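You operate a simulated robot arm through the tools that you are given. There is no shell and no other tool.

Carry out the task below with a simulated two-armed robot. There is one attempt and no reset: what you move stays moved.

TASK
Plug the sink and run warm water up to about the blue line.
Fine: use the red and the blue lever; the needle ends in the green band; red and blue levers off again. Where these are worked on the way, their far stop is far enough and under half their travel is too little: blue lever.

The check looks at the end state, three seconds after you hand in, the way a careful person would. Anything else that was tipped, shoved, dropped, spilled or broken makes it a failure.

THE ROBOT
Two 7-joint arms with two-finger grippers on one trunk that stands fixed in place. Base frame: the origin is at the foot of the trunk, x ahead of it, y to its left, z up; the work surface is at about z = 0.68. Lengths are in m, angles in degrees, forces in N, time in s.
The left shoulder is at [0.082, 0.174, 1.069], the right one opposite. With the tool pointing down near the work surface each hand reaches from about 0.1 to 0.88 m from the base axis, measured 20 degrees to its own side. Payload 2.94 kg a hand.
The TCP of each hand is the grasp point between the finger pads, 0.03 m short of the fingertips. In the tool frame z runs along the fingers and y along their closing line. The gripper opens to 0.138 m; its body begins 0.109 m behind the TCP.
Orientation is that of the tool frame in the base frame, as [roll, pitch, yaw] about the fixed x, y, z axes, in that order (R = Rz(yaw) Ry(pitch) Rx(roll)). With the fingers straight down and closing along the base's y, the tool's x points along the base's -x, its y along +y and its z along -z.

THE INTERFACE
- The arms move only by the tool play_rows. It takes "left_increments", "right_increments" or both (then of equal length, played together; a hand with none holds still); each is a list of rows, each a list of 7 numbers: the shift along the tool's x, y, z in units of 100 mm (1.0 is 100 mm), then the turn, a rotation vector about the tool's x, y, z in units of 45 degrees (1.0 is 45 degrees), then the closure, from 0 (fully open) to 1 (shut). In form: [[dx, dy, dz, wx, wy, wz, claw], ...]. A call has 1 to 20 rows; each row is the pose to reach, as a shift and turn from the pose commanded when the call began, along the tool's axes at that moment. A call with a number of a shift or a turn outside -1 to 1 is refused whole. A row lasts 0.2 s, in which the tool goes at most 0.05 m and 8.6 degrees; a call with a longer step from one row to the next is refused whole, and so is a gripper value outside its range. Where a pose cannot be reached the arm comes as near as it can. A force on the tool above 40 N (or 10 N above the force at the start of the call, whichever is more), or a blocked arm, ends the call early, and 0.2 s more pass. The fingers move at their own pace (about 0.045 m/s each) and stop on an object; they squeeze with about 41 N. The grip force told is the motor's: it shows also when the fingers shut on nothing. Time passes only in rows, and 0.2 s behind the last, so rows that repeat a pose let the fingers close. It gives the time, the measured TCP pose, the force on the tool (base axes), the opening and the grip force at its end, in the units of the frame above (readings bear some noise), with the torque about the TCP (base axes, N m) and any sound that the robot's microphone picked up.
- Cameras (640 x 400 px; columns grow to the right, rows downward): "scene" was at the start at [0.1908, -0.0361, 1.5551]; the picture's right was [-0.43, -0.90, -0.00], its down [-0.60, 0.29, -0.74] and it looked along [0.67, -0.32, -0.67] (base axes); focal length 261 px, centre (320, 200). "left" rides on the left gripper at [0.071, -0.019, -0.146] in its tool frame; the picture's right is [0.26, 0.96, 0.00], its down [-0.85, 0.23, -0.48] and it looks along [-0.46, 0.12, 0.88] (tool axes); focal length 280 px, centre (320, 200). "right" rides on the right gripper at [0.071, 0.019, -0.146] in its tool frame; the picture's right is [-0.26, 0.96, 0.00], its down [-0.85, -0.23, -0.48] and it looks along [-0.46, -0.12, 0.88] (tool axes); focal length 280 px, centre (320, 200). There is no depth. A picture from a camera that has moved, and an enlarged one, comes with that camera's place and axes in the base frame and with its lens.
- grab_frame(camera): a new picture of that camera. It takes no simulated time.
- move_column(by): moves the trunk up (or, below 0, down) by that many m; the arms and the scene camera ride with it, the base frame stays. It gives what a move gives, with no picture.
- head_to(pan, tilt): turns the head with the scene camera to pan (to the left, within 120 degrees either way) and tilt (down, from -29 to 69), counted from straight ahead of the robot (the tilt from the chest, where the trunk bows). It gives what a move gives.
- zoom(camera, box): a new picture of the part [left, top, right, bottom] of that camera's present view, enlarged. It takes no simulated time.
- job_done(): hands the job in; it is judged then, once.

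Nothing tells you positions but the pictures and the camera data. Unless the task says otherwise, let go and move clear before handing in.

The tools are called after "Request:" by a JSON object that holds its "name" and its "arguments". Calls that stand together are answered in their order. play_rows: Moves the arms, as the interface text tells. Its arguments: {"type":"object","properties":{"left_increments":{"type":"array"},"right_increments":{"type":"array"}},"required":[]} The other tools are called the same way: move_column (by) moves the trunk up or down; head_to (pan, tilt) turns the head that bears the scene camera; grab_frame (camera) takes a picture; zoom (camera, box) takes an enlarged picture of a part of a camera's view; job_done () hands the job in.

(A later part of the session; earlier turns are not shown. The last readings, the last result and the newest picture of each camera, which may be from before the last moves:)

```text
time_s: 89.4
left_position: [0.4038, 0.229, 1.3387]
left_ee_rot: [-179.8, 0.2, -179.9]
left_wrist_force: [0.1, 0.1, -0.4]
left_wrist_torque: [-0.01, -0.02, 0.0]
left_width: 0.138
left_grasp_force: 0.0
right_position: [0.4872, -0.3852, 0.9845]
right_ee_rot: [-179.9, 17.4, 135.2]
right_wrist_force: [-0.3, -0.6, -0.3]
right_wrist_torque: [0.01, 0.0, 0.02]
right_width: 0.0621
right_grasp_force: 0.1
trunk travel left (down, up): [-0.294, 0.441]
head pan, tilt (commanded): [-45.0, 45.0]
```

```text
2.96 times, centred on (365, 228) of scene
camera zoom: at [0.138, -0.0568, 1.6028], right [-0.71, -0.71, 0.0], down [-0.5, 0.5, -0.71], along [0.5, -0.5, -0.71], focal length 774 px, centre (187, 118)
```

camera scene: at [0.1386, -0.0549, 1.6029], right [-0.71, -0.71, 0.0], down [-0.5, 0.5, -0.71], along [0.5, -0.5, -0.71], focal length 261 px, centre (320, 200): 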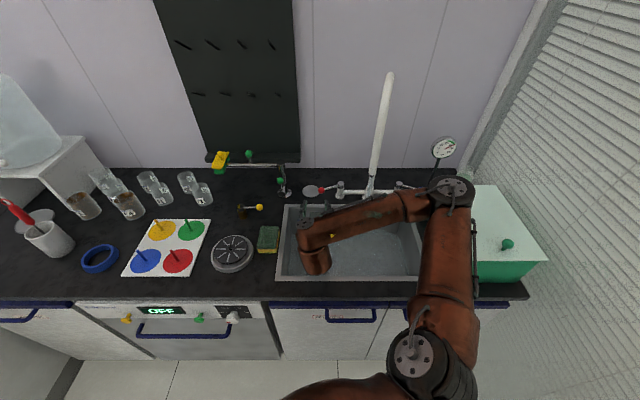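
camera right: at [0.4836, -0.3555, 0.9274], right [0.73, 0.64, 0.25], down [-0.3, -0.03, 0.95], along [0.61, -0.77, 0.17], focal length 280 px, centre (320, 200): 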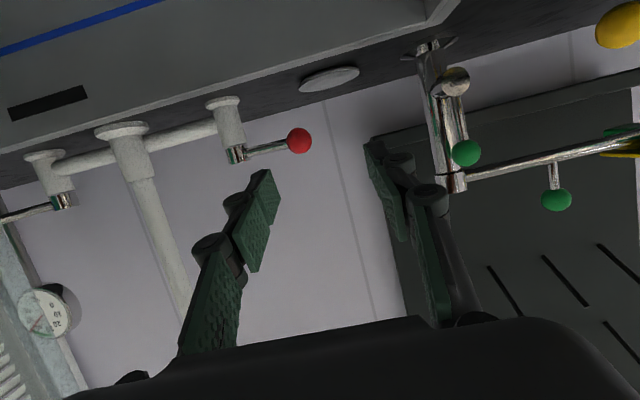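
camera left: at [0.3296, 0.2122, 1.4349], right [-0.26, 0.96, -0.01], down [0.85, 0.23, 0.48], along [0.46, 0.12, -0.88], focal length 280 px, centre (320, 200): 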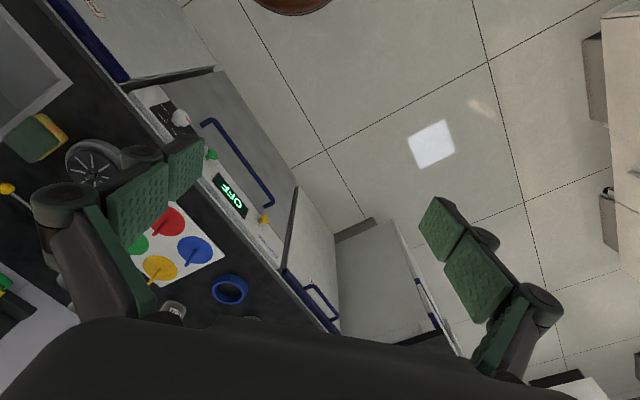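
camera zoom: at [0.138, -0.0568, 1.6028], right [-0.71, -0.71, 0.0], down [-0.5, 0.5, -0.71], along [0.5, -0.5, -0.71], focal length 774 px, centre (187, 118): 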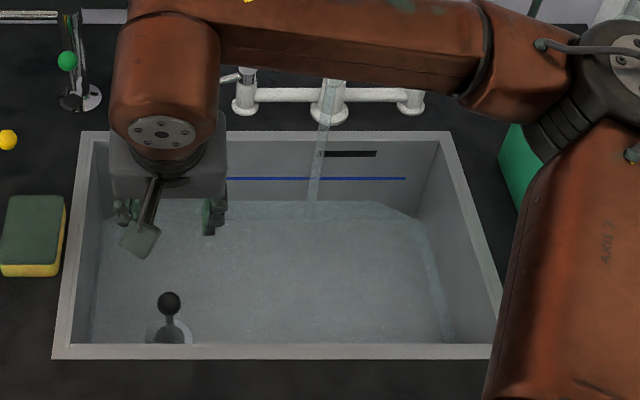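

The waterline is a bit under halfway to the blue line and rising steadily, with the dial at about 41 °C. I'll wait here, where the back wall stays in view.

Request:
{"name": "play_rows", "arguments": {"right_increments": [[0, 0, 0, 0, 0, 0, 0.55], [0, 0, 0, 0, 0, 0, 0.55], [0, 0, 0, 0, 0, 0, 0.55], [0, 0, 0, 0, 0, 0, 0.55], [0, 0, 0, 0, 0, 0, 0.55], [0, 0, 0, 0, 0, 0, 0.55], [0, 0, 0, 0, 0, 0, 0.55], [0, 0, 0, 0, 0, 0, 0.55], [0, 0, 0, 0, 0, 0, 0.55], [0, 0, 0, 0, 0, 0, 0.55], [0, 0, 0, 0, 0, 0, 0.55], [0, 0, 0, 0, 0, 0, 0.55], [0, 0, 0, 0, 0, 0, 0.55], [0, 0, 0, 0, 0, 0, 0.55], [0, 0, 0, 0, 0, 0, 0.55], [0, 0, 0, 0, 0, 0, 0.55], [0, 0, 0, 0, 0, 0, 0.55], [0, 0, 0, 0, 0, 0, 0.55], [0, 0, 0, 0, 0, 0, 0.55], [0, 0, 0, 0, 0, 0, 0.55]]}}

Request:
{"name": "zoom", "arguments": {"camera": "scene", "box": [420, 130, 470, 170]}}

Request:
{"name": "zoom", "arguments": {"camera": "scene", "box": [265, 160, 465, 295]}}

```text
time_s: 93.6
left_position: [0.4033, 0.2295, 1.3394]
left_ee_rot: [-179.9, 0.2, -179.9]
left_wrist_force: [-0.3, -0.4, 0.4]
left_wrist_torque: [0.02, 0.01, 0.01]
left_width: 0.1379
left_grasp_force: 0.0
right_position: [0.4875, -0.3863, 0.9848]
right_ee_rot: [179.9, 17.6, 135.1]
right_wrist_force: [-0.6, 0.1, -0.2]
right_wrist_torque: [0.02, 0.0, -0.02]
right_width: 0.0621
right_grasp_force: 0.0
trunk travel left (down, up): [-0.294, 0.441]
head pan, tilt (commanded): [-45.0, 45.0]
```

```text
10.00 times, centred on (445, 150) of scene
camera zoom: at [0.1377, -0.0566, 1.6029], right [-0.71, -0.71, 0.0], down [-0.5, 0.5, -0.71], along [0.5, -0.5, -0.71], focal length 2613 px, centre (-930, 700)
```

zoom: 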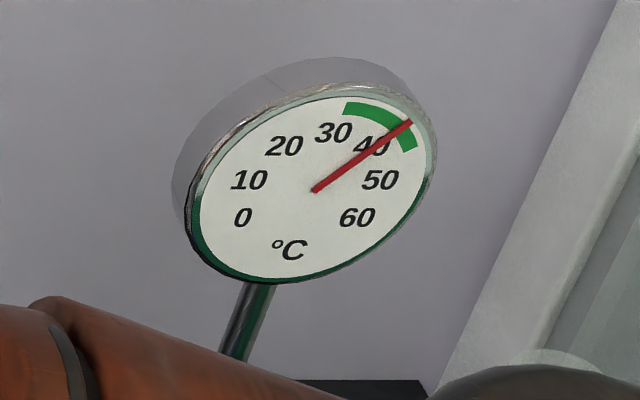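

```text
2.96 times, centred on (365, 228) of scene
camera zoom: at [0.1377, -0.0566, 1.6029], right [-0.71, -0.71, 0.0], down [-0.5, 0.5, -0.71], along [0.5, -0.5, -0.71], focal length 774 px, centre (187, 118)
```

zoom: 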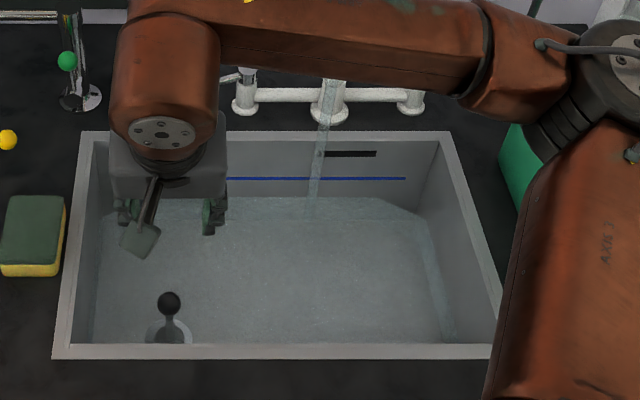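

Request:
{"name": "zoom", "arguments": {"camera": "scene", "box": [340, 205, 410, 250]}}

Request:
{"name": "play_rows", "arguments": {"right_increments": [[0, 0, 0, 0, 0, 0, 0.55], [0, 0, 0, 0, 0, 0, 0.55], [0, 0, 0, 0, 0, 0, 0.55], [0, 0, 0, 0, 0, 0, 0.55], [0, 0, 0, 0, 0, 0, 0.55], [0, 0, 0, 0, 0, 0, 0.55], [0, 0, 0, 0, 0, 0, 0.55], [0, 0, 0, 0, 0, 0, 0.55], [0, 0, 0, 0, 0, 0, 0.55], [0, 0, 0, 0, 0, 0, 0.55], [0, 0, 0, 0, 0, 0, 0.55], [0, 0, 0, 0, 0, 0, 0.55], [0, 0, 0, 0, 0, 0, 0.55], [0, 0, 0, 0, 0, 0, 0.55], [0, 0, 0, 0, 0, 0, 0.55], [0, 0, 0, 0, 0, 0, 0.55], [0, 0, 0, 0, 0, 0, 0.55], [0, 0, 0, 0, 0, 0, 0.55], [0, 0, 0, 0, 0, 0, 0.55], [0, 0, 0, 0, 0, 0, 0.55]]}}

Request:
{"name": "zoom", "arguments": {"camera": "scene", "box": [340, 205, 410, 250]}}

Request:
{"name": "zoom", "arguments": {"camera": "scene", "box": [420, 130, 470, 170]}}

```text
8.89 times, centred on (375, 228) of scene
camera zoom: at [0.1377, -0.0566, 1.6029], right [-0.71, -0.71, 0.0], down [-0.5, 0.5, -0.71], along [0.5, -0.5, -0.71], focal length 2323 px, centre (-169, -44)
```

zoom: 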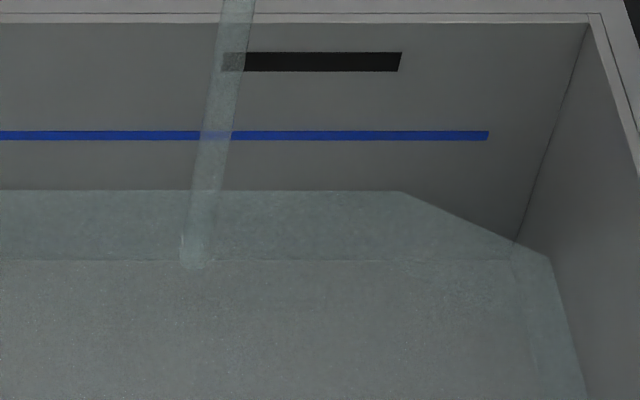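

```text
time_s: 97.8
left_position: [0.4031, 0.2292, 1.3392]
left_ee_rot: [-179.8, 0.1, -180.0]
left_wrist_force: [0.0, 0.1, -0.2]
left_wrist_torque: [0.0, -0.03, -0.01]
left_width: 0.1378
left_grasp_force: 0.1
right_position: [0.4876, -0.3864, 0.9846]
right_ee_rot: [180.0, 17.6, 135.2]
right_wrist_force: [0.1, 0.1, -0.1]
right_wrist_torque: [-0.01, -0.04, 0.05]
right_width: 0.0621
right_grasp_force: 0.0
trunk travel left (down, up): [-0.294, 0.441]
head pan, tilt (commanded): [-45.0, 45.0]
```

```text
8.89 times, centred on (375, 228) of scene
camera zoom: at [0.1377, -0.0566, 1.6029], right [-0.71, -0.71, 0.0], down [-0.5, 0.5, -0.71], along [0.5, -0.5, -0.71], focal length 2323 px, centre (-169, -44)
```

zoom: 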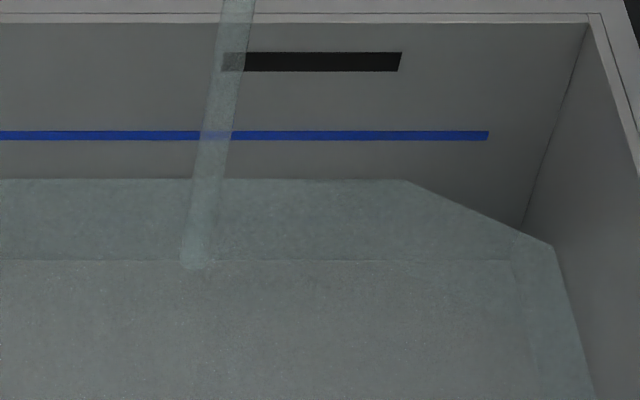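

```text
10.00 times, centred on (445, 150) of scene
camera zoom: at [0.1377, -0.0566, 1.6029], right [-0.71, -0.71, 0.0], down [-0.5, 0.5, -0.71], along [0.5, -0.5, -0.71], focal length 2613 px, centre (-930, 700)
```

zoom: 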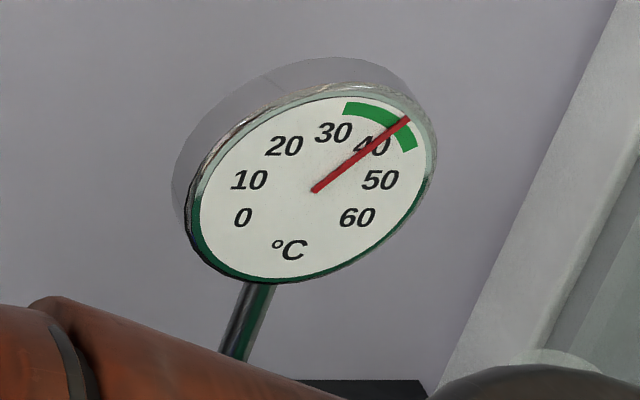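

The waterline climbs at a steady rate and needs about 17 more seconds at this flow. I plan to close red first, when it is a little below the line, then let the cold finish while I cross to the blue lever.

Request:
{"name": "play_rows", "arguments": {"right_increments": [[0, 0, 0, 0, 0, 0, 0.55], [0, 0, 0, 0, 0, 0, 0.55], [0, 0, 0, 0, 0, 0, 0.55], [0, 0, 0, 0, 0, 0, 0.55], [0, 0, 0, 0, 0, 0, 0.55], [0, 0, 0, 0, 0, 0, 0.55], [0, 0, 0, 0, 0, 0, 0.55], [0, 0, 0, 0, 0, 0, 0.55], [0, 0, 0, 0, 0, 0, 0.55], [0, 0, 0, 0, 0, 0, 0.55], [0, 0, 0, 0, 0, 0, 0.55], [0, 0, 0, 0, 0, 0, 0.55], [0, 0, 0, 0, 0, 0, 0.55], [0, 0, 0, 0, 0, 0, 0.55], [0, 0, 0, 0, 0, 0, 0.55], [0, 0, 0, 0, 0, 0, 0.55], [0, 0, 0, 0, 0, 0, 0.55], [0, 0, 0, 0, 0, 0, 0.55], [0, 0, 0, 0, 0, 0, 0.55], [0, 0, 0, 0, 0, 0, 0.55]]}}

Request:
{"name": "zoom", "arguments": {"camera": "scene", "box": [340, 205, 410, 250]}}

Request:
{"name": "zoom", "arguments": {"camera": "scene", "box": [420, 130, 470, 170]}}

```text
time_s: 102.0
left_position: [0.4022, 0.2289, 1.3385]
left_ee_rot: [-179.8, 0.2, -179.8]
left_wrist_force: [0.2, -0.3, 0.1]
left_wrist_torque: [0.02, -0.03, 0.02]
left_width: 0.1382
left_grasp_force: 0.1
right_position: [0.4869, -0.3851, 0.9837]
right_ee_rot: [-179.9, 17.6, 135.3]
right_wrist_force: [0.3, -0.7, -0.3]
right_wrist_torque: [-0.02, 0.0, -0.02]
right_width: 0.0622
right_grasp_force: 0.0
trunk travel left (down, up): [-0.294, 0.441]
head pan, tilt (commanded): [-45.0, 45.0]
```

```text
8.89 times, centred on (375, 228) of scene
camera zoom: at [0.1377, -0.0566, 1.6029], right [-0.71, -0.71, 0.0], down [-0.5, 0.5, -0.71], along [0.5, -0.5, -0.71], focal length 2323 px, centre (-169, -44)
```

zoom: 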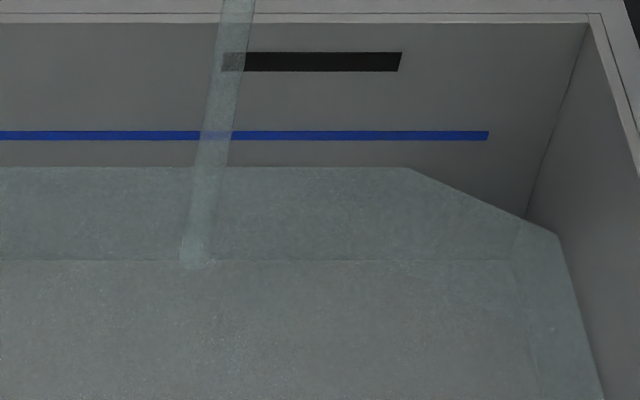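

```text
10.00 times, centred on (445, 150) of scene
camera zoom: at [0.1377, -0.0566, 1.6029], right [-0.71, -0.71, 0.0], down [-0.5, 0.5, -0.71], along [0.5, -0.5, -0.71], focal length 2613 px, centre (-930, 700)
```

zoom: 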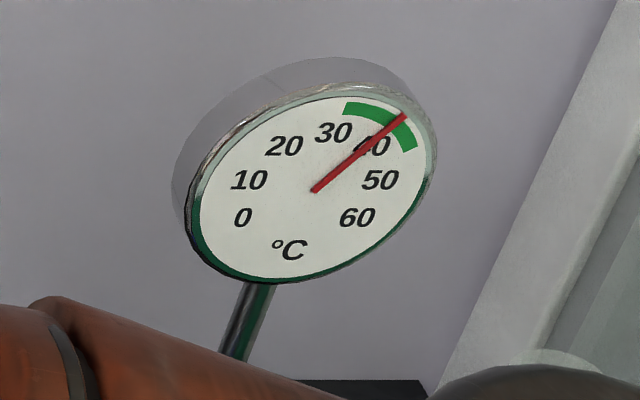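

Request:
{"name": "play_rows", "arguments": {"right_increments": [[-0.18, 0.06, 0.09, 0, -0.165, 0, 1.0], [-0.36, 0.12, 0.18, 0, -0.33, 0, 1.0], [-0.54, 0.18, 0.27, 0, -0.495, 0, 1.0], [-0.72, 0.24, 0.36, 0, -0.66, 0, 1.0], [-0.908, 0.28, 0.445, 0, -0.822, 0, 1.0]]}}

Request:
{"name": "play_rows", "arguments": {"right_increments": [[-0.07, 0, 0.24, 0, -0.13, 0, 1.0], [-0.14, 0, 0.48, 0, -0.26, 0, 1.0], [-0.2, 0, 0.715, 0, -0.387, 0, 1.0]]}}

Request:
{"name": "grab_frame", "arguments": {"camera": "right"}}

Request:
{"name": "grab_frame", "arguments": {"camera": "scene"}}

```text
time_s: 103.2
left_position: [0.4034, 0.2295, 1.339]
left_ee_rot: [-179.8, 0.2, -179.9]
left_wrist_force: [0.1, 0.5, 0.2]
left_wrist_torque: [0.0, 0.02, -0.03]
left_width: 0.1378
left_grasp_force: 0.1
right_position: [0.5781, -0.4369, 0.9686]
right_ee_rot: [-179.9, 54.7, 135.2]
right_wrist_force: [-0.3, -1.3, 0.6]
right_wrist_torque: [0.02, -0.01, -0.01]
right_width: 0.0002
right_grasp_force: 28.2
trunk travel left (down, up): [-0.294, 0.441]
head pan, tilt (commanded): [-45.0, 45.0]
```

```text
time_s: 104.0
left_position: [0.4048, 0.2291, 1.3384]
left_ee_rot: [-179.8, 0.1, -179.9]
left_wrist_force: [0.3, 0.6, -0.2]
left_wrist_torque: [0.01, 0.03, 0.02]
left_width: 0.138
left_grasp_force: 0.1
right_position: [0.6282, -0.4856, 0.9445]
right_ee_rot: [-179.9, 72.0, 135.4]
right_wrist_force: [0.3, -0.4, 0.2]
right_wrist_torque: [-0.01, 0.0, -0.03]
right_width: 0.0
right_grasp_force: 28.7
trunk travel left (down, up): [-0.294, 0.441]
head pan, tilt (commanded): [-45.0, 45.0]
```

```text
taken
camera right: at [0.5294, -0.3584, 0.9216], right [0.74, 0.63, 0.25], down [-0.3, -0.03, 0.95], along [0.61, -0.78, 0.17], focal length 280 px, centre (320, 200)
```

right: 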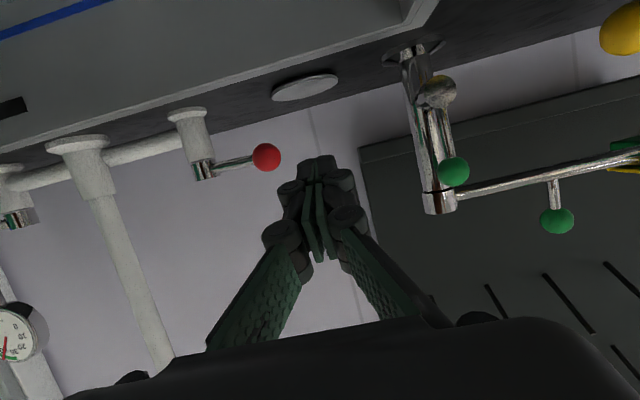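

```text
taken
camera scene: at [0.1386, -0.0565, 1.6028], right [-0.71, -0.71, 0.0], down [-0.5, 0.5, -0.71], along [0.5, -0.5, -0.71], focal length 261 px, centre (320, 200)
```

scene: 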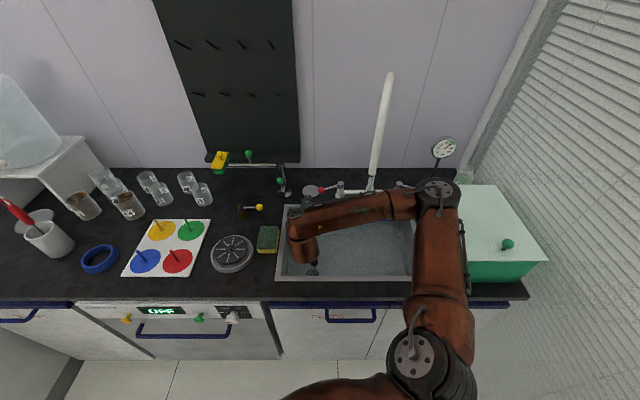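

Request:
{"name": "play_rows", "arguments": {"right_increments": [[0, 0, 0.3, 0, 0, 0, 1.0], [0, -0.02, 0.6, 0, 0, 0, 1.0], [-0.018, -0.04, 0.914, 0, 0, 0, 1.0]]}}

Request:
{"name": "grab_frame", "arguments": {"camera": "right"}}

```text
time_s: 104.8
left_position: [0.4035, 0.2288, 1.3385]
left_ee_rot: [-179.8, 0.2, -179.9]
left_wrist_force: [-0.1, -0.7, -1.4]
left_wrist_torque: [-0.05, 0.04, 0.01]
left_width: 0.1379
left_grasp_force: 0.1
right_position: [0.6875, -0.5509, 0.9184]
right_ee_rot: [-179.9, 71.9, 135.4]
right_wrist_force: [-0.4, -0.5, 0.3]
right_wrist_torque: [-0.02, -0.01, 0.01]
right_width: 0.0
right_grasp_force: 28.8
trunk travel left (down, up): [-0.294, 0.441]
head pan, tilt (commanded): [-45.0, 45.0]
```

```text
taken
camera right: at [0.5881, -0.4231, 0.8955], right [0.74, 0.63, 0.25], down [-0.3, -0.03, 0.95], along [0.61, -0.78, 0.16], focal length 280 px, centre (320, 200)
```

right: 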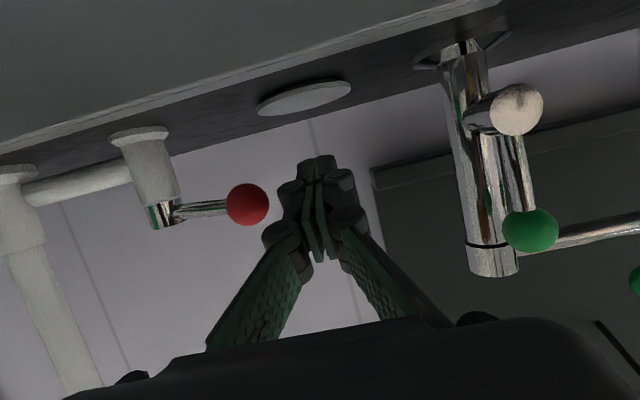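

Request:
{"name": "play_rows", "arguments": {"right_increments": [[0.012, -0.118, -0.038, 0, 0, 0, 1.0], [0.055, -0.234, -0.169, 0, 0, 0, 1.0], [0.103, -0.401, -0.316, 0, 0, 0, 1.0], [0.135, -0.602, -0.415, 0, 0, 0, 1.0], [0.15, -0.824, -0.462, 0, 0, 0, 1.0], [0.151, -0.9, -0.465, 0, 0, 0, 1.0], [0.151, -0.95, -0.465, 0, 0, 0, 1.0]]}}

Request:
{"name": "grab_frame", "arguments": {"camera": "right"}}

Request:
{"name": "grab_frame", "arguments": {"camera": "scene"}}

```text
time_s: 105.9
left_position: [0.4048, 0.224, 1.339]
left_ee_rot: [179.9, 0.2, 179.8]
left_wrist_force: [-0.1, -0.2, 0.1]
left_wrist_torque: [0.15, 0.0, -0.01]
left_width: 0.138
left_grasp_force: 0.1
right_position: [0.6126, -0.559, 0.9147]
right_ee_rot: [179.2, 71.5, 135.2]
right_wrist_force: [0.6, -0.1, -0.2]
right_wrist_torque: [0.04, 0.0, 0.07]
right_width: 0.0001
right_grasp_force: 28.1
trunk travel left (down, up): [-0.294, 0.441]
head pan, tilt (commanded): [-45.0, 45.0]
stopped in row 5 (right hand): the force on the tool passed its limit at 45 N (the readings are from after the stop); the commanded pose is now the measured one
```

```text
taken
camera right: at [0.5123, -0.4332, 0.8945], right [0.73, 0.63, 0.25], down [-0.29, -0.04, 0.96], along [0.62, -0.77, 0.15], focal length 280 px, centre (320, 200)
```

right: 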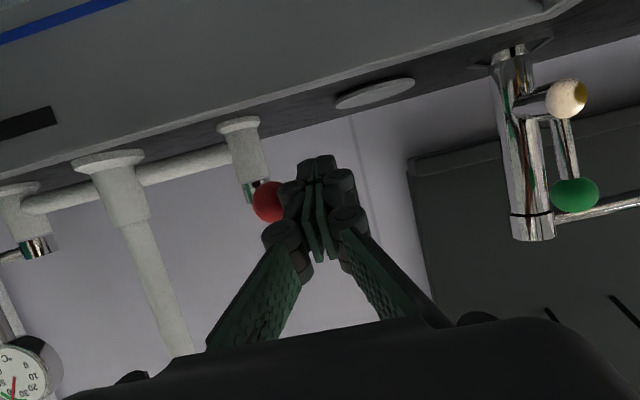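

```text
taken
camera scene: at [0.1374, -0.0594, 1.6028], right [-0.71, -0.71, 0.0], down [-0.5, 0.5, -0.71], along [0.5, -0.5, -0.71], focal length 261 px, centre (320, 200)
```

scene: 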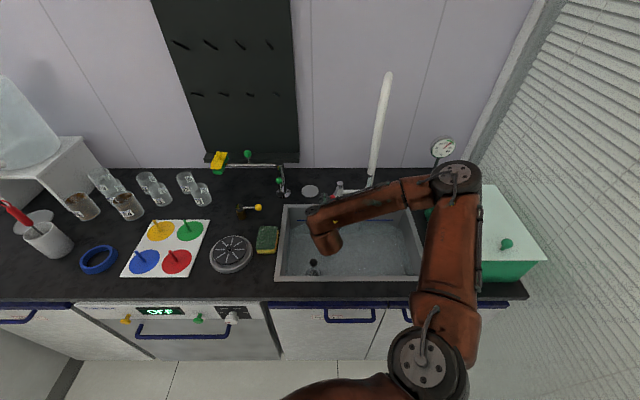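

The red lever is back to within about 20° of closed, but the ball lodged against a knuckle. I'll slide the hand back so the smooth fingertip does the pushing, and finish closing.

Request:
{"name": "play_rows", "arguments": {"right_increments": [[0, 0.06, 0, 0, 0, 0, 1.0], [0.04, 0.06, -0.19, 0, 0, 0, 1.0], [0.04, -0.08, -0.19, 0, 0, 0, 1.0], [0.04, -0.2, -0.19, 0, 0, 0, 1.0], [0.04, -0.3, -0.19, 0, 0, 0, 1.0], [0.04, -0.38, -0.19, 0, 0, 0, 1.0], [0.04, -0.43, -0.19, 0, 0, 0, 1.0]]}}

Request:
{"name": "grab_frame", "arguments": {"camera": "right"}}

Request:
{"name": "zoom", "arguments": {"camera": "scene", "box": [265, 160, 465, 295]}}

```text
time_s: 107.5
left_position: [0.4049, 0.2293, 1.3386]
left_ee_rot: [-179.8, 0.2, -180.0]
left_wrist_force: [0.0, 0.7, -0.1]
left_wrist_torque: [-0.03, 0.0, 0.05]
left_width: 0.1378
left_grasp_force: 0.1
right_position: [0.5729, -0.571, 0.9166]
right_ee_rot: [179.2, 71.4, 135.4]
right_wrist_force: [2.7, 4.1, -1.8]
right_wrist_torque: [0.01, -0.01, 0.02]
right_width: 0.0001
right_grasp_force: 28.3
trunk travel left (down, up): [-0.294, 0.441]
head pan, tilt (commanded): [-45.0, 45.0]
```

```text
taken
camera right: at [0.4708, -0.4455, 0.8971], right [0.73, 0.64, 0.25], down [-0.29, -0.04, 0.96], along [0.62, -0.77, 0.16], focal length 280 px, centre (320, 200)
```

right: 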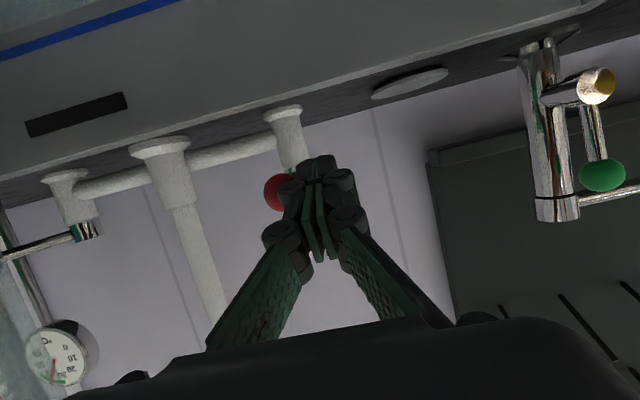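

```text
2.96 times, centred on (365, 228) of scene
camera zoom: at [0.1385, -0.0557, 1.6028], right [-0.71, -0.71, 0.0], down [-0.5, 0.5, -0.71], along [0.5, -0.5, -0.71], focal length 774 px, centre (187, 118)
```

zoom: 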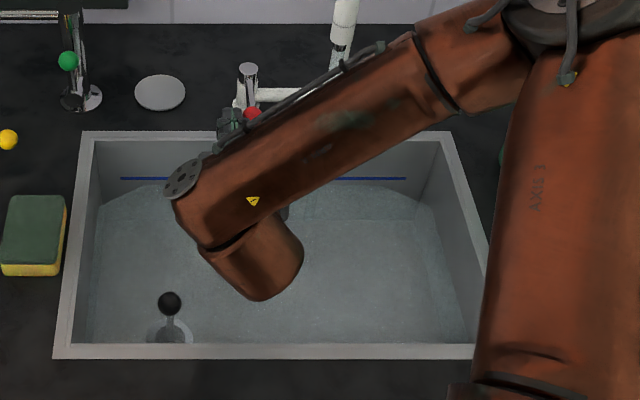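

Request:
{"name": "play_rows", "arguments": {"right_increments": [[0, -0.05, 0, 0, 0, 0, 1.0], [0, -0.1, 0, 0, 0, 0, 1.0], [0, -0.13, 0, 0, 0, 0, 1.0]]}}

Request:
{"name": "zoom", "arguments": {"camera": "scene", "box": [265, 160, 465, 295]}}

```text
time_s: 108.2
left_position: [0.4063, 0.2263, 1.3381]
left_ee_rot: [-179.8, 0.1, 179.8]
left_wrist_force: [0.0, -0.8, 0.6]
left_wrist_torque: [0.07, -0.01, 0.0]
left_width: 0.1379
left_grasp_force: 0.0
right_position: [0.5682, -0.572, 0.9197]
right_ee_rot: [177.8, 70.9, 135.2]
right_wrist_force: [15.9, 25.5, -6.3]
right_wrist_torque: [0.24, -0.06, 0.43]
right_width: 0.0001
right_grasp_force: 28.1
trunk travel left (down, up): [-0.294, 0.441]
head pan, tilt (commanded): [-45.0, 45.0]
stopped in row 3 (right hand): the force on the tool passed its limit at 43 N (the readings are from after the stop); the commanded pose is now the measured one
```

```text
2.96 times, centred on (365, 228) of scene
camera zoom: at [0.1393, -0.0557, 1.6028], right [-0.71, -0.71, 0.0], down [-0.5, 0.5, -0.71], along [0.5, -0.5, -0.71], focal length 774 px, centre (187, 118)
```

zoom: 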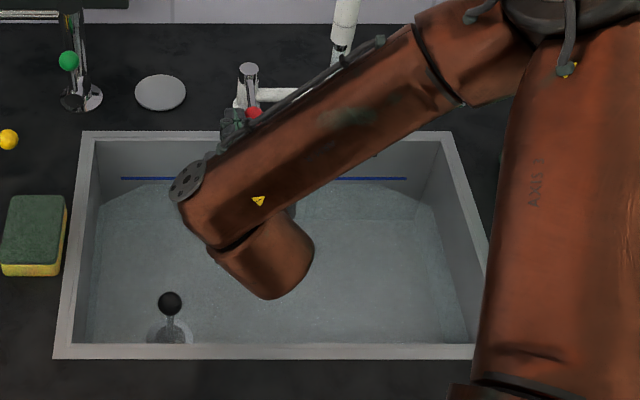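

Red is against its closed stop. Now I'll back off to the left, swing round in front of the stream and go to the blue lever.

Request:
{"name": "play_rows", "arguments": {"right_increments": [[0, 0.14, 0, 0, 0, 0, 1.0], [0, 0.14, -0.35, 0, 0, 0, 1.0], [0, 0.14, -0.8, 0, 0, 0, 1.0]]}}

Request:
{"name": "grab_frame", "arguments": {"camera": "right"}}

Request:
{"name": "zoom", "arguments": {"camera": "scene", "box": [265, 130, 475, 295]}}

```text
time_s: 109.0
left_position: [0.4039, 0.2266, 1.3388]
left_ee_rot: [-179.9, 0.3, 179.8]
left_wrist_force: [-0.2, 0.2, -0.1]
left_wrist_torque: [0.03, -0.01, 0.01]
left_width: 0.1381
left_grasp_force: 0.0
right_position: [0.5186, -0.5162, 0.9445]
right_ee_rot: [178.7, 71.1, 135.2]
right_wrist_force: [0.2, 0.0, 0.4]
right_wrist_torque: [0.01, 0.05, -0.03]
right_width: 0.0
right_grasp_force: 28.3
trunk travel left (down, up): [-0.294, 0.441]
head pan, tilt (commanded): [-45.0, 45.0]
```

```text
taken
camera right: at [0.417, -0.3912, 0.925], right [0.73, 0.64, 0.26], down [-0.29, -0.05, 0.96], along [0.62, -0.77, 0.15], focal length 280 px, centre (320, 200)
```

right: 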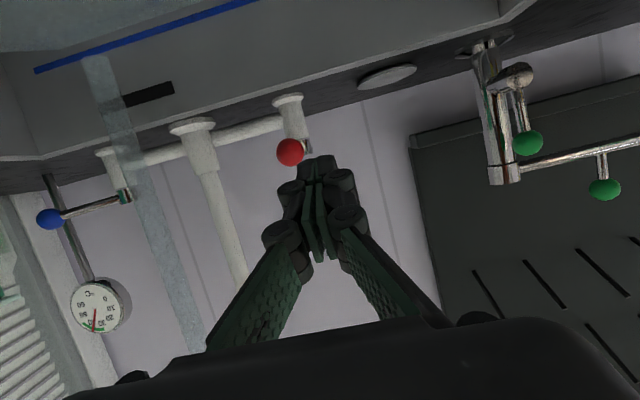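

```text
2.42 times, centred on (370, 212) of scene
camera zoom: at [0.137, -0.057, 1.603], right [-0.71, -0.71, 0.0], down [-0.5, 0.5, -0.71], along [0.5, -0.5, -0.71], focal length 634 px, centre (199, 170)
```

zoom: 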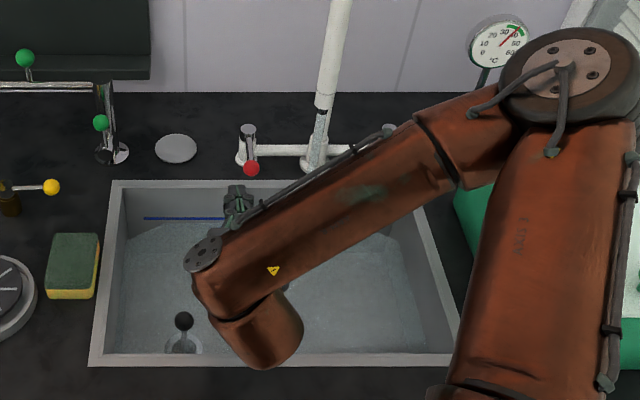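

Request:
{"name": "zoom", "arguments": {"camera": "scene", "box": [300, 205, 370, 250]}}

```text
8.89 times, centred on (335, 228) of scene
camera zoom: at [0.137, -0.057, 1.603], right [-0.71, -0.71, 0.0], down [-0.5, 0.5, -0.71], along [0.5, -0.5, -0.71], focal length 2323 px, centre (187, -44)
```

zoom: 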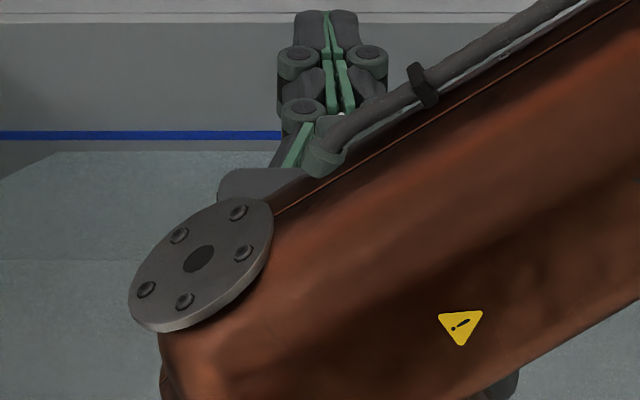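

The waterline is now just under the blue line, and with only the cold running it should take about 12 more seconds, which matches the crossing time. Moving across now.

Request:
{"name": "play_rows", "arguments": {"right_increments": [[0, 0, -0.19, 0, 0.17, 0, 1.0], [-0.02, 0, -0.38, 0, 0.34, 0, 1.0], [-0.04, 0, -0.57, 0, 0.51, 0, 1.0], [-0.05, 0, -0.76, 0, 0.65, 0, 1.0]]}}

Request:
{"name": "play_rows", "arguments": {"right_increments": [[0.04, 0, -0.13, 0, 0.16, 0, 1.0], [0.08, 0, -0.26, 0, 0.32, 0, 1.0], [0.12, -0.1, -0.4, 0, 0.47, 0, 1.0], [0.14, -0.3, -0.495, 0, 0.6, 0, 1.0]]}}

Request:
{"name": "play_rows", "arguments": {"right_increments": [[0, -0.45, 0, 0, 0, 0, 1.0], [0, -0.9, 0, 0, 0, 0, 1.0], [0, -1.0, 0, 0, 0, 0, 1.0]]}}

Request:
{"name": "grab_frame", "arguments": {"camera": "scene"}}

```text
time_s: 110.0
left_position: [0.4037, 0.2263, 1.3386]
left_ee_rot: [-179.8, 0.2, 179.9]
left_wrist_force: [0.6, 0.1, -0.2]
left_wrist_torque: [-0.03, 0.01, 0.0]
left_width: 0.138
left_grasp_force: 0.1
right_position: [0.467, -0.466, 0.9747]
right_ee_rot: [179.4, 41.9, 136.2]
right_wrist_force: [0.4, 0.2, 0.4]
right_wrist_torque: [0.01, -0.01, 0.01]
right_width: 0.0
right_grasp_force: 28.4
trunk travel left (down, up): [-0.294, 0.441]
head pan, tilt (commanded): [-45.0, 45.0]
```

```text
time_s: 111.0
left_position: [0.4042, 0.2257, 1.3397]
left_ee_rot: [-179.7, 0.2, 179.8]
left_wrist_force: [-0.3, 0.3, -0.1]
left_wrist_torque: [-0.01, -0.01, 0.0]
left_width: 0.1381
left_grasp_force: 0.2
right_position: [0.4154, -0.4578, 1.002]
right_ee_rot: [179.4, 14.8, 136.5]
right_wrist_force: [-0.9, 0.3, 0.1]
right_wrist_torque: [0.02, 0.01, 0.0]
right_width: 0.0
right_grasp_force: 29.0
trunk travel left (down, up): [-0.294, 0.441]
head pan, tilt (commanded): [-45.0, 45.0]
```

```text
time_s: 111.8
left_position: [0.4058, 0.225, 1.3389]
left_ee_rot: [-179.8, 0.1, 179.8]
left_wrist_force: [-0.6, 0.1, -0.3]
left_wrist_torque: [-0.03, 0.01, 0.0]
left_width: 0.1376
left_grasp_force: 0.1
right_position: [0.3472, -0.5307, 1.0006]
right_ee_rot: [179.5, 14.8, 136.6]
right_wrist_force: [0.1, 0.4, 0.3]
right_wrist_torque: [-0.01, -0.02, -0.03]
right_width: 0.0
right_grasp_force: 28.1
trunk travel left (down, up): [-0.294, 0.441]
head pan, tilt (commanded): [-45.0, 45.0]
```

```text
taken
camera scene: at [0.1375, -0.0569, 1.6028], right [-0.71, -0.71, 0.0], down [-0.5, 0.5, -0.71], along [0.5, -0.5, -0.71], focal length 261 px, centre (320, 200)
```

scene: 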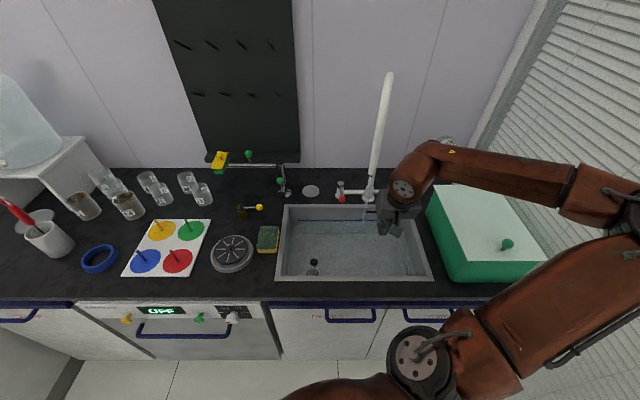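

Request:
{"name": "play_rows", "arguments": {"right_increments": [[-0.14, -0.25, 0.04, 0.038, 0, 0.145, 1.0], [-0.29, -0.5, 0.08, 0.077, 0, 0.29, 1.0], [-0.43, -0.75, 0.12, 0.115, 0, 0.435, 1.0], [-0.58, -1.0, 0.15, 0.153, 0, 0.58, 1.0]]}}

Request:
{"name": "play_rows", "arguments": {"right_increments": [[-0.33, 0, 0.14, 0, -0.147, 0, 1.0], [-0.66, 0, 0.28, 0, -0.293, 0, 1.0], [-0.99, -0.02, 0.42, 0, -0.44, 0, 1.0]]}}

Request:
{"name": "grab_frame", "arguments": {"camera": "right"}}

Request:
{"name": "grab_frame", "arguments": {"camera": "scene"}}

Request:
{"name": "zoom", "arguments": {"camera": "scene", "box": [300, 205, 370, 250]}}

```text
time_s: 112.8
left_position: [0.405, 0.2265, 1.339]
left_ee_rot: [-179.9, 0.3, 179.9]
left_wrist_force: [1.0, 0.1, -0.3]
left_wrist_torque: [0.0, 0.01, 0.0]
left_width: 0.1382
left_grasp_force: 0.1
right_position: [0.3204, -0.6457, 0.9998]
right_ee_rot: [179.5, 14.5, 109.3]
right_wrist_force: [-0.5, -0.2, -0.8]
right_wrist_torque: [0.03, -0.04, -0.05]
right_width: 0.0001
right_grasp_force: 28.5
trunk travel left (down, up): [-0.294, 0.441]
head pan, tilt (commanded): [-45.0, 45.0]
```

```text
time_s: 113.6
left_position: [0.4043, 0.2264, 1.3388]
left_ee_rot: [-180.0, 0.3, 179.7]
left_wrist_force: [0.5, -0.3, -0.4]
left_wrist_torque: [0.03, 0.02, -0.02]
left_width: 0.138
left_grasp_force: 0.1
right_position: [0.3561, -0.7479, 0.985]
right_ee_rot: [179.4, 34.5, 109.3]
right_wrist_force: [-0.3, -0.3, -0.5]
right_wrist_torque: [0.04, 0.02, -0.05]
right_width: 0.0
right_grasp_force: 28.1
trunk travel left (down, up): [-0.294, 0.441]
head pan, tilt (commanded): [-45.0, 45.0]
```

```text
taken
camera right: at [0.3274, -0.6081, 1.0647], right [0.98, 0.12, 0.16], down [-0.08, -0.48, 0.87], along [0.18, -0.87, -0.47], focal length 280 px, centre (320, 200)
```

right: 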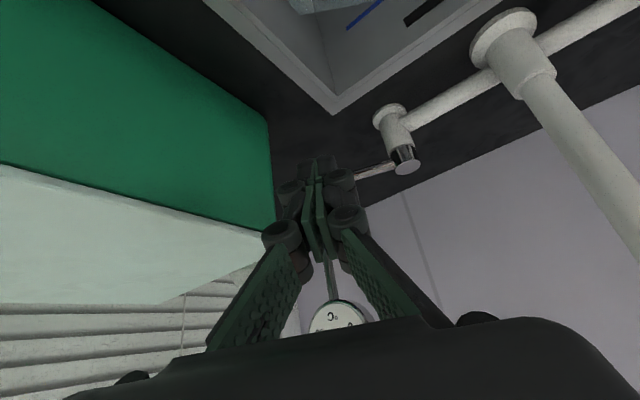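

```text
taken
camera scene: at [0.1383, -0.0573, 1.6027], right [-0.71, -0.71, 0.0], down [-0.5, 0.5, -0.71], along [0.5, -0.5, -0.71], focal length 261 px, centre (320, 200)
```

scene: 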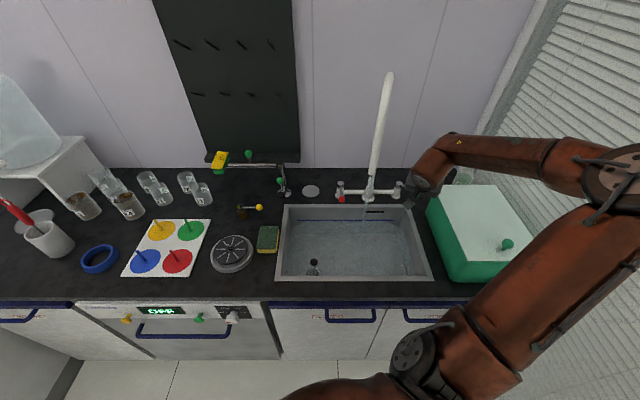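

```text
8.89 times, centred on (335, 228) of scene
camera zoom: at [0.1383, -0.0573, 1.6027], right [-0.71, -0.71, 0.0], down [-0.5, 0.5, -0.71], along [0.5, -0.5, -0.71], focal length 2323 px, centre (187, -44)
```

zoom: 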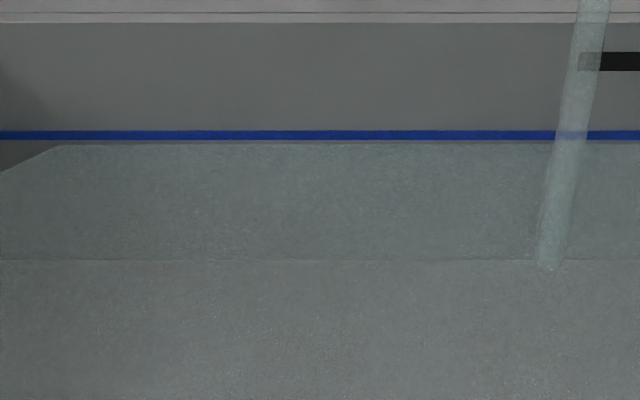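

Request:
{"name": "play_rows", "arguments": {"right_increments": [[-0.33, 0.07, 0.27, 0, 0, 0, 1.0], [-0.66, 0.14, 0.54, 0, 0, 0, 1.0], [-0.996, 0.216, 0.805, 0, 0, 0, 1.0]]}}

Request:
{"name": "grab_frame", "arguments": {"camera": "right"}}

Request:
{"name": "zoom", "arguments": {"camera": "scene", "box": [360, 120, 480, 220]}}

```text
time_s: 114.4
left_position: [0.4052, 0.2243, 1.3388]
left_ee_rot: [-179.8, 0.1, 179.8]
left_wrist_force: [-0.5, -0.4, -0.2]
left_wrist_torque: [0.02, -0.02, -0.01]
left_width: 0.1378
left_grasp_force: 0.0
right_position: [0.4186, -0.8637, 0.9723]
right_ee_rot: [179.5, 34.2, 109.4]
right_wrist_force: [0.5, -1.0, 0.6]
right_wrist_torque: [0.02, -0.01, 0.03]
right_width: 0.0
right_grasp_force: 28.0
trunk travel left (down, up): [-0.294, 0.441]
head pan, tilt (commanded): [-45.0, 45.0]
```

```text
taken
camera right: at [0.3906, -0.7241, 1.0537], right [0.98, 0.12, 0.15], down [-0.08, -0.49, 0.87], along [0.18, -0.87, -0.47], focal length 280 px, centre (320, 200)
```

right: 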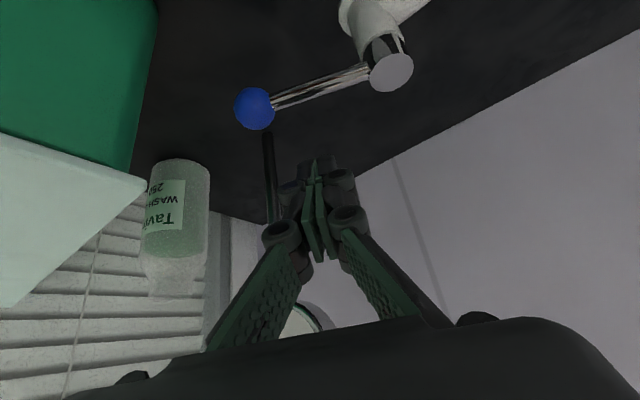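

```text
4.00 times, centred on (420, 170) of scene
camera zoom: at [0.1391, -0.0589, 1.6026], right [-0.71, -0.71, 0.0], down [-0.5, 0.5, -0.71], along [0.5, -0.5, -0.71], focal length 1045 px, centre (-80, 320)
```

zoom: 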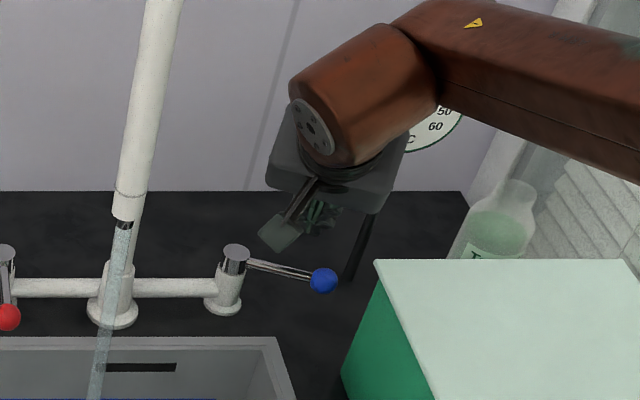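

The fingers are above and just beyond the blue lever's rod. I'll lower them behind it and check the level before pulling it closed.

Request:
{"name": "play_rows", "arguments": {"right_increments": [[0.09, 0, 0.13, 0, 0, 0, 1.0], [0.18, 0, 0.26, 0, 0, 0, 1.0], [0.264, 0, 0.389, 0, 0, 0, 1.0]]}}

Request:
{"name": "grab_frame", "arguments": {"camera": "right"}}

Request:
{"name": "zoom", "arguments": {"camera": "scene", "box": [300, 205, 370, 250]}}

```text
time_s: 115.2
left_position: [0.4049, 0.2255, 1.3386]
left_ee_rot: [-179.8, 0.2, 179.8]
left_wrist_force: [0.3, -0.1, 0.2]
left_wrist_torque: [0.01, 0.0, 0.0]
left_width: 0.1381
left_grasp_force: 0.0
right_position: [0.419, -0.8601, 0.9266]
right_ee_rot: [179.5, 34.4, 109.2]
right_wrist_force: [-0.4, -0.7, -0.4]
right_wrist_torque: [0.04, -0.02, 0.01]
right_width: 0.0001
right_grasp_force: 28.4
trunk travel left (down, up): [-0.294, 0.441]
head pan, tilt (commanded): [-45.0, 45.0]
```

```text
taken
camera right: at [0.3907, -0.7211, 1.0079], right [0.98, 0.12, 0.16], down [-0.08, -0.49, 0.87], along [0.18, -0.87, -0.47], focal length 280 px, centre (320, 200)
```

right: 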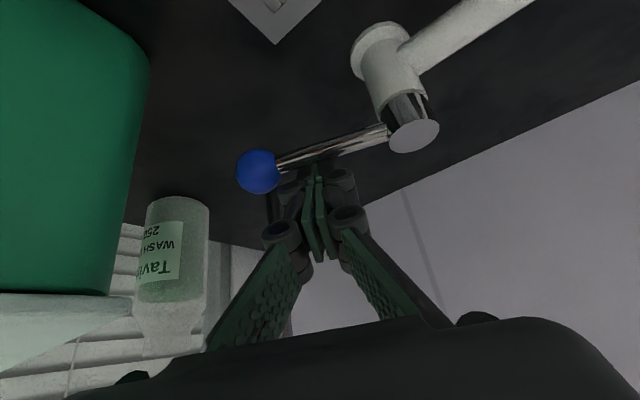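

```text
8.89 times, centred on (335, 228) of scene
camera zoom: at [0.1381, -0.0571, 1.6028], right [-0.71, -0.71, 0.0], down [-0.5, 0.5, -0.71], along [0.5, -0.5, -0.71], focal length 2323 px, centre (187, -44)
```

zoom: 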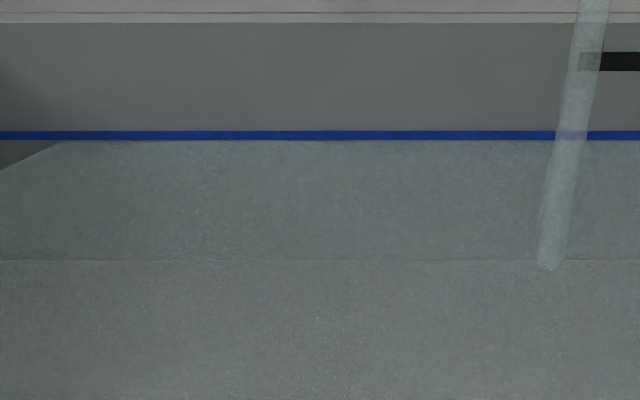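

The waterline is just touching the lower edge of the blue line, so I'll pull the blue lever closed now.

Request:
{"name": "play_rows", "arguments": {"right_increments": [[0.1, -0.015, -0.07, 0, 0, 0, 1.0], [0.203, -0.026, -0.138, 0, 0, 0, 1.0], [0.34, -0.007, -0.231, 0, 0, 0, 1.0], [0.468, 0.055, -0.318, 0, 0, 0, 1.0], [0.53, 0.1, -0.36, 0, 0, 0, 1.0], [0.578, 0.155, -0.393, 0, 0, 0, 1.0], [0.607, 0.227, -0.413, 0, 0, 0, 1.0]]}}

Request:
{"name": "grab_frame", "arguments": {"camera": "right"}}

Request:
{"name": "zoom", "arguments": {"camera": "scene", "box": [300, 205, 370, 250]}}

Request:
{"name": "zoom", "arguments": {"camera": "scene", "box": [360, 120, 480, 220]}}

```text
time_s: 117.0
left_position: [0.4013, 0.2273, 1.3393]
left_ee_rot: [-179.9, 0.3, -180.0]
left_wrist_force: [-0.3, 0.7, 0.6]
left_wrist_torque: [-0.08, 0.05, -0.01]
left_width: 0.1377
left_grasp_force: 0.1
right_position: [0.4081, -0.7912, 0.9287]
right_ee_rot: [-178.6, 35.0, 109.7]
right_wrist_force: [-23.0, -18.0, 2.6]
right_wrist_torque: [-0.2, 0.26, 0.04]
right_width: 0.0001
right_grasp_force: 27.9
trunk travel left (down, up): [-0.294, 0.441]
head pan, tilt (commanded): [-45.0, 45.0]
stopped in row 7 (right hand): the force on the tool passed its limit at 42 N (the readings are from after the stop); the commanded pose is now the measured one
```

```text
taken
camera right: at [0.3831, -0.6506, 1.0064], right [0.99, 0.11, 0.13], down [-0.07, -0.47, 0.88], along [0.16, -0.88, -0.45], focal length 280 px, centre (320, 200)
```

right: 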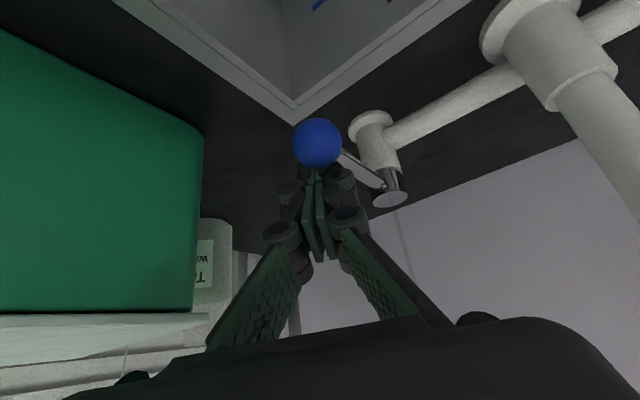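

```text
8.89 times, centred on (335, 228) of scene
camera zoom: at [0.1355, -0.057, 1.6029], right [-0.71, -0.71, 0.0], down [-0.5, 0.5, -0.71], along [0.5, -0.5, -0.71], focal length 2323 px, centre (187, -44)
```

zoom: 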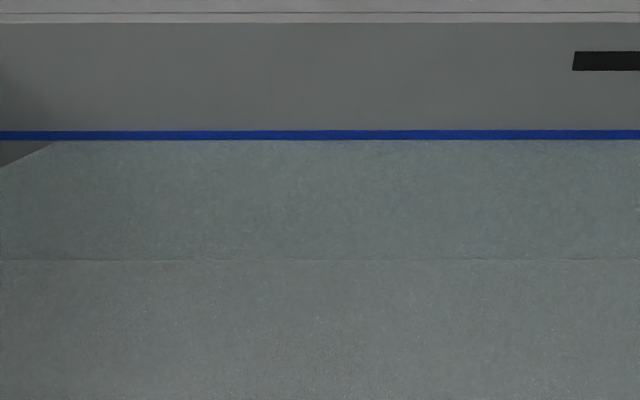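

```text
4.00 times, centred on (420, 170) of scene
camera zoom: at [0.1355, -0.057, 1.6029], right [-0.71, -0.71, 0.0], down [-0.5, 0.5, -0.71], along [0.5, -0.5, -0.71], focal length 1045 px, centre (-80, 320)
```

zoom: 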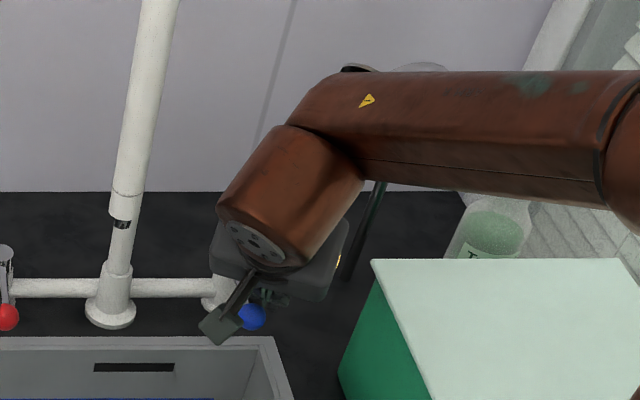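

Both streams have stopped and the water stands at the lower edge of the blue line. I'll lift the fingers clear of the blue lever and check the dial.

Request:
{"name": "play_rows", "arguments": {"right_increments": [[-0.02, -0.05, 0.015, 0, 0, 0, 1.0], [-0.19, -0.05, -0.23, 0, 0, 0, 1.0], [-0.36, -0.05, -0.48, 0, 0, 0, 1.0], [-0.53, -0.05, -0.73, 0, 0, 0, 1.0]]}}

Request:
{"name": "grab_frame", "arguments": {"camera": "right"}}

Request:
{"name": "grab_frame", "arguments": {"camera": "scene"}}

Request:
{"name": "zoom", "arguments": {"camera": "scene", "box": [330, 125, 470, 225]}}

```text
time_s: 118.0
left_position: [0.404, 0.2276, 1.3378]
left_ee_rot: [-179.7, 0.3, 179.8]
left_wrist_force: [-0.1, 0.4, -0.1]
left_wrist_torque: [-0.06, -0.04, 0.0]
left_width: 0.1379
left_grasp_force: 0.1
right_position: [0.4104, -0.7896, 1.0203]
right_ee_rot: [-179.7, 34.8, 109.5]
right_wrist_force: [0.4, 0.8, 1.2]
right_wrist_torque: [-0.04, 0.02, 0.0]
right_width: 0.0
right_grasp_force: 28.0
trunk travel left (down, up): [-0.294, 0.441]
head pan, tilt (commanded): [-45.0, 45.0]
```

```text
taken
camera right: at [0.383, -0.6487, 1.0989], right [0.98, 0.12, 0.15], down [-0.07, -0.48, 0.88], along [0.17, -0.87, -0.46], focal length 280 px, centre (320, 200)
```

right: 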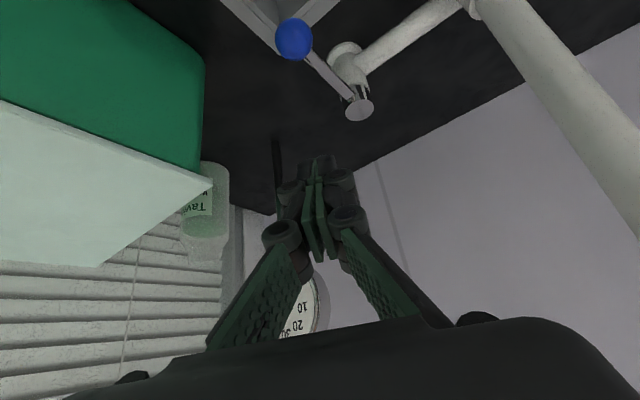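

```text
taken
camera scene: at [0.1376, -0.0551, 1.6029], right [-0.71, -0.71, 0.0], down [-0.5, 0.5, -0.71], along [0.5, -0.5, -0.71], focal length 261 px, centre (320, 200)
```

scene: 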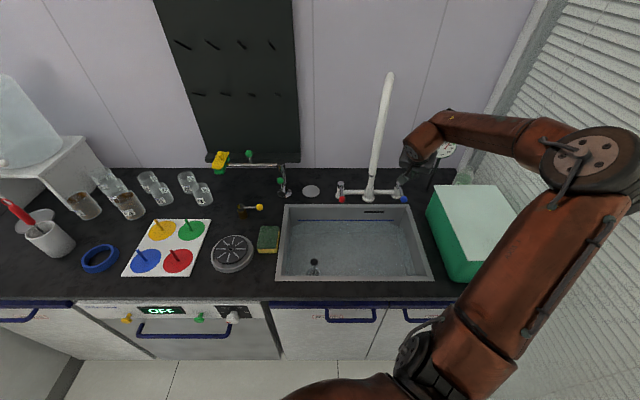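

```text
4.00 times, centred on (400, 175) of scene
camera zoom: at [0.1376, -0.0551, 1.6029], right [-0.71, -0.71, 0.0], down [-0.5, 0.5, -0.71], along [0.5, -0.5, -0.71], focal length 1045 px, centre (0, 300)
```

zoom: 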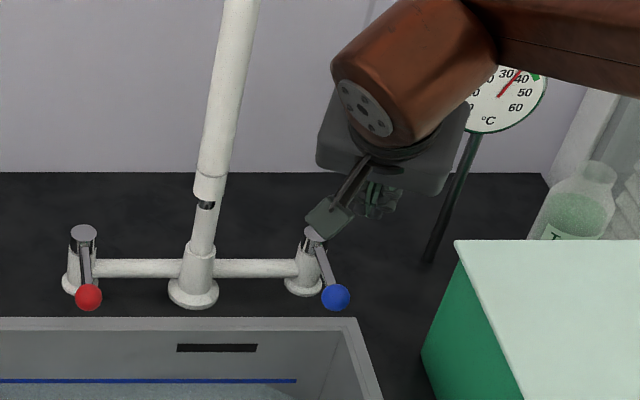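

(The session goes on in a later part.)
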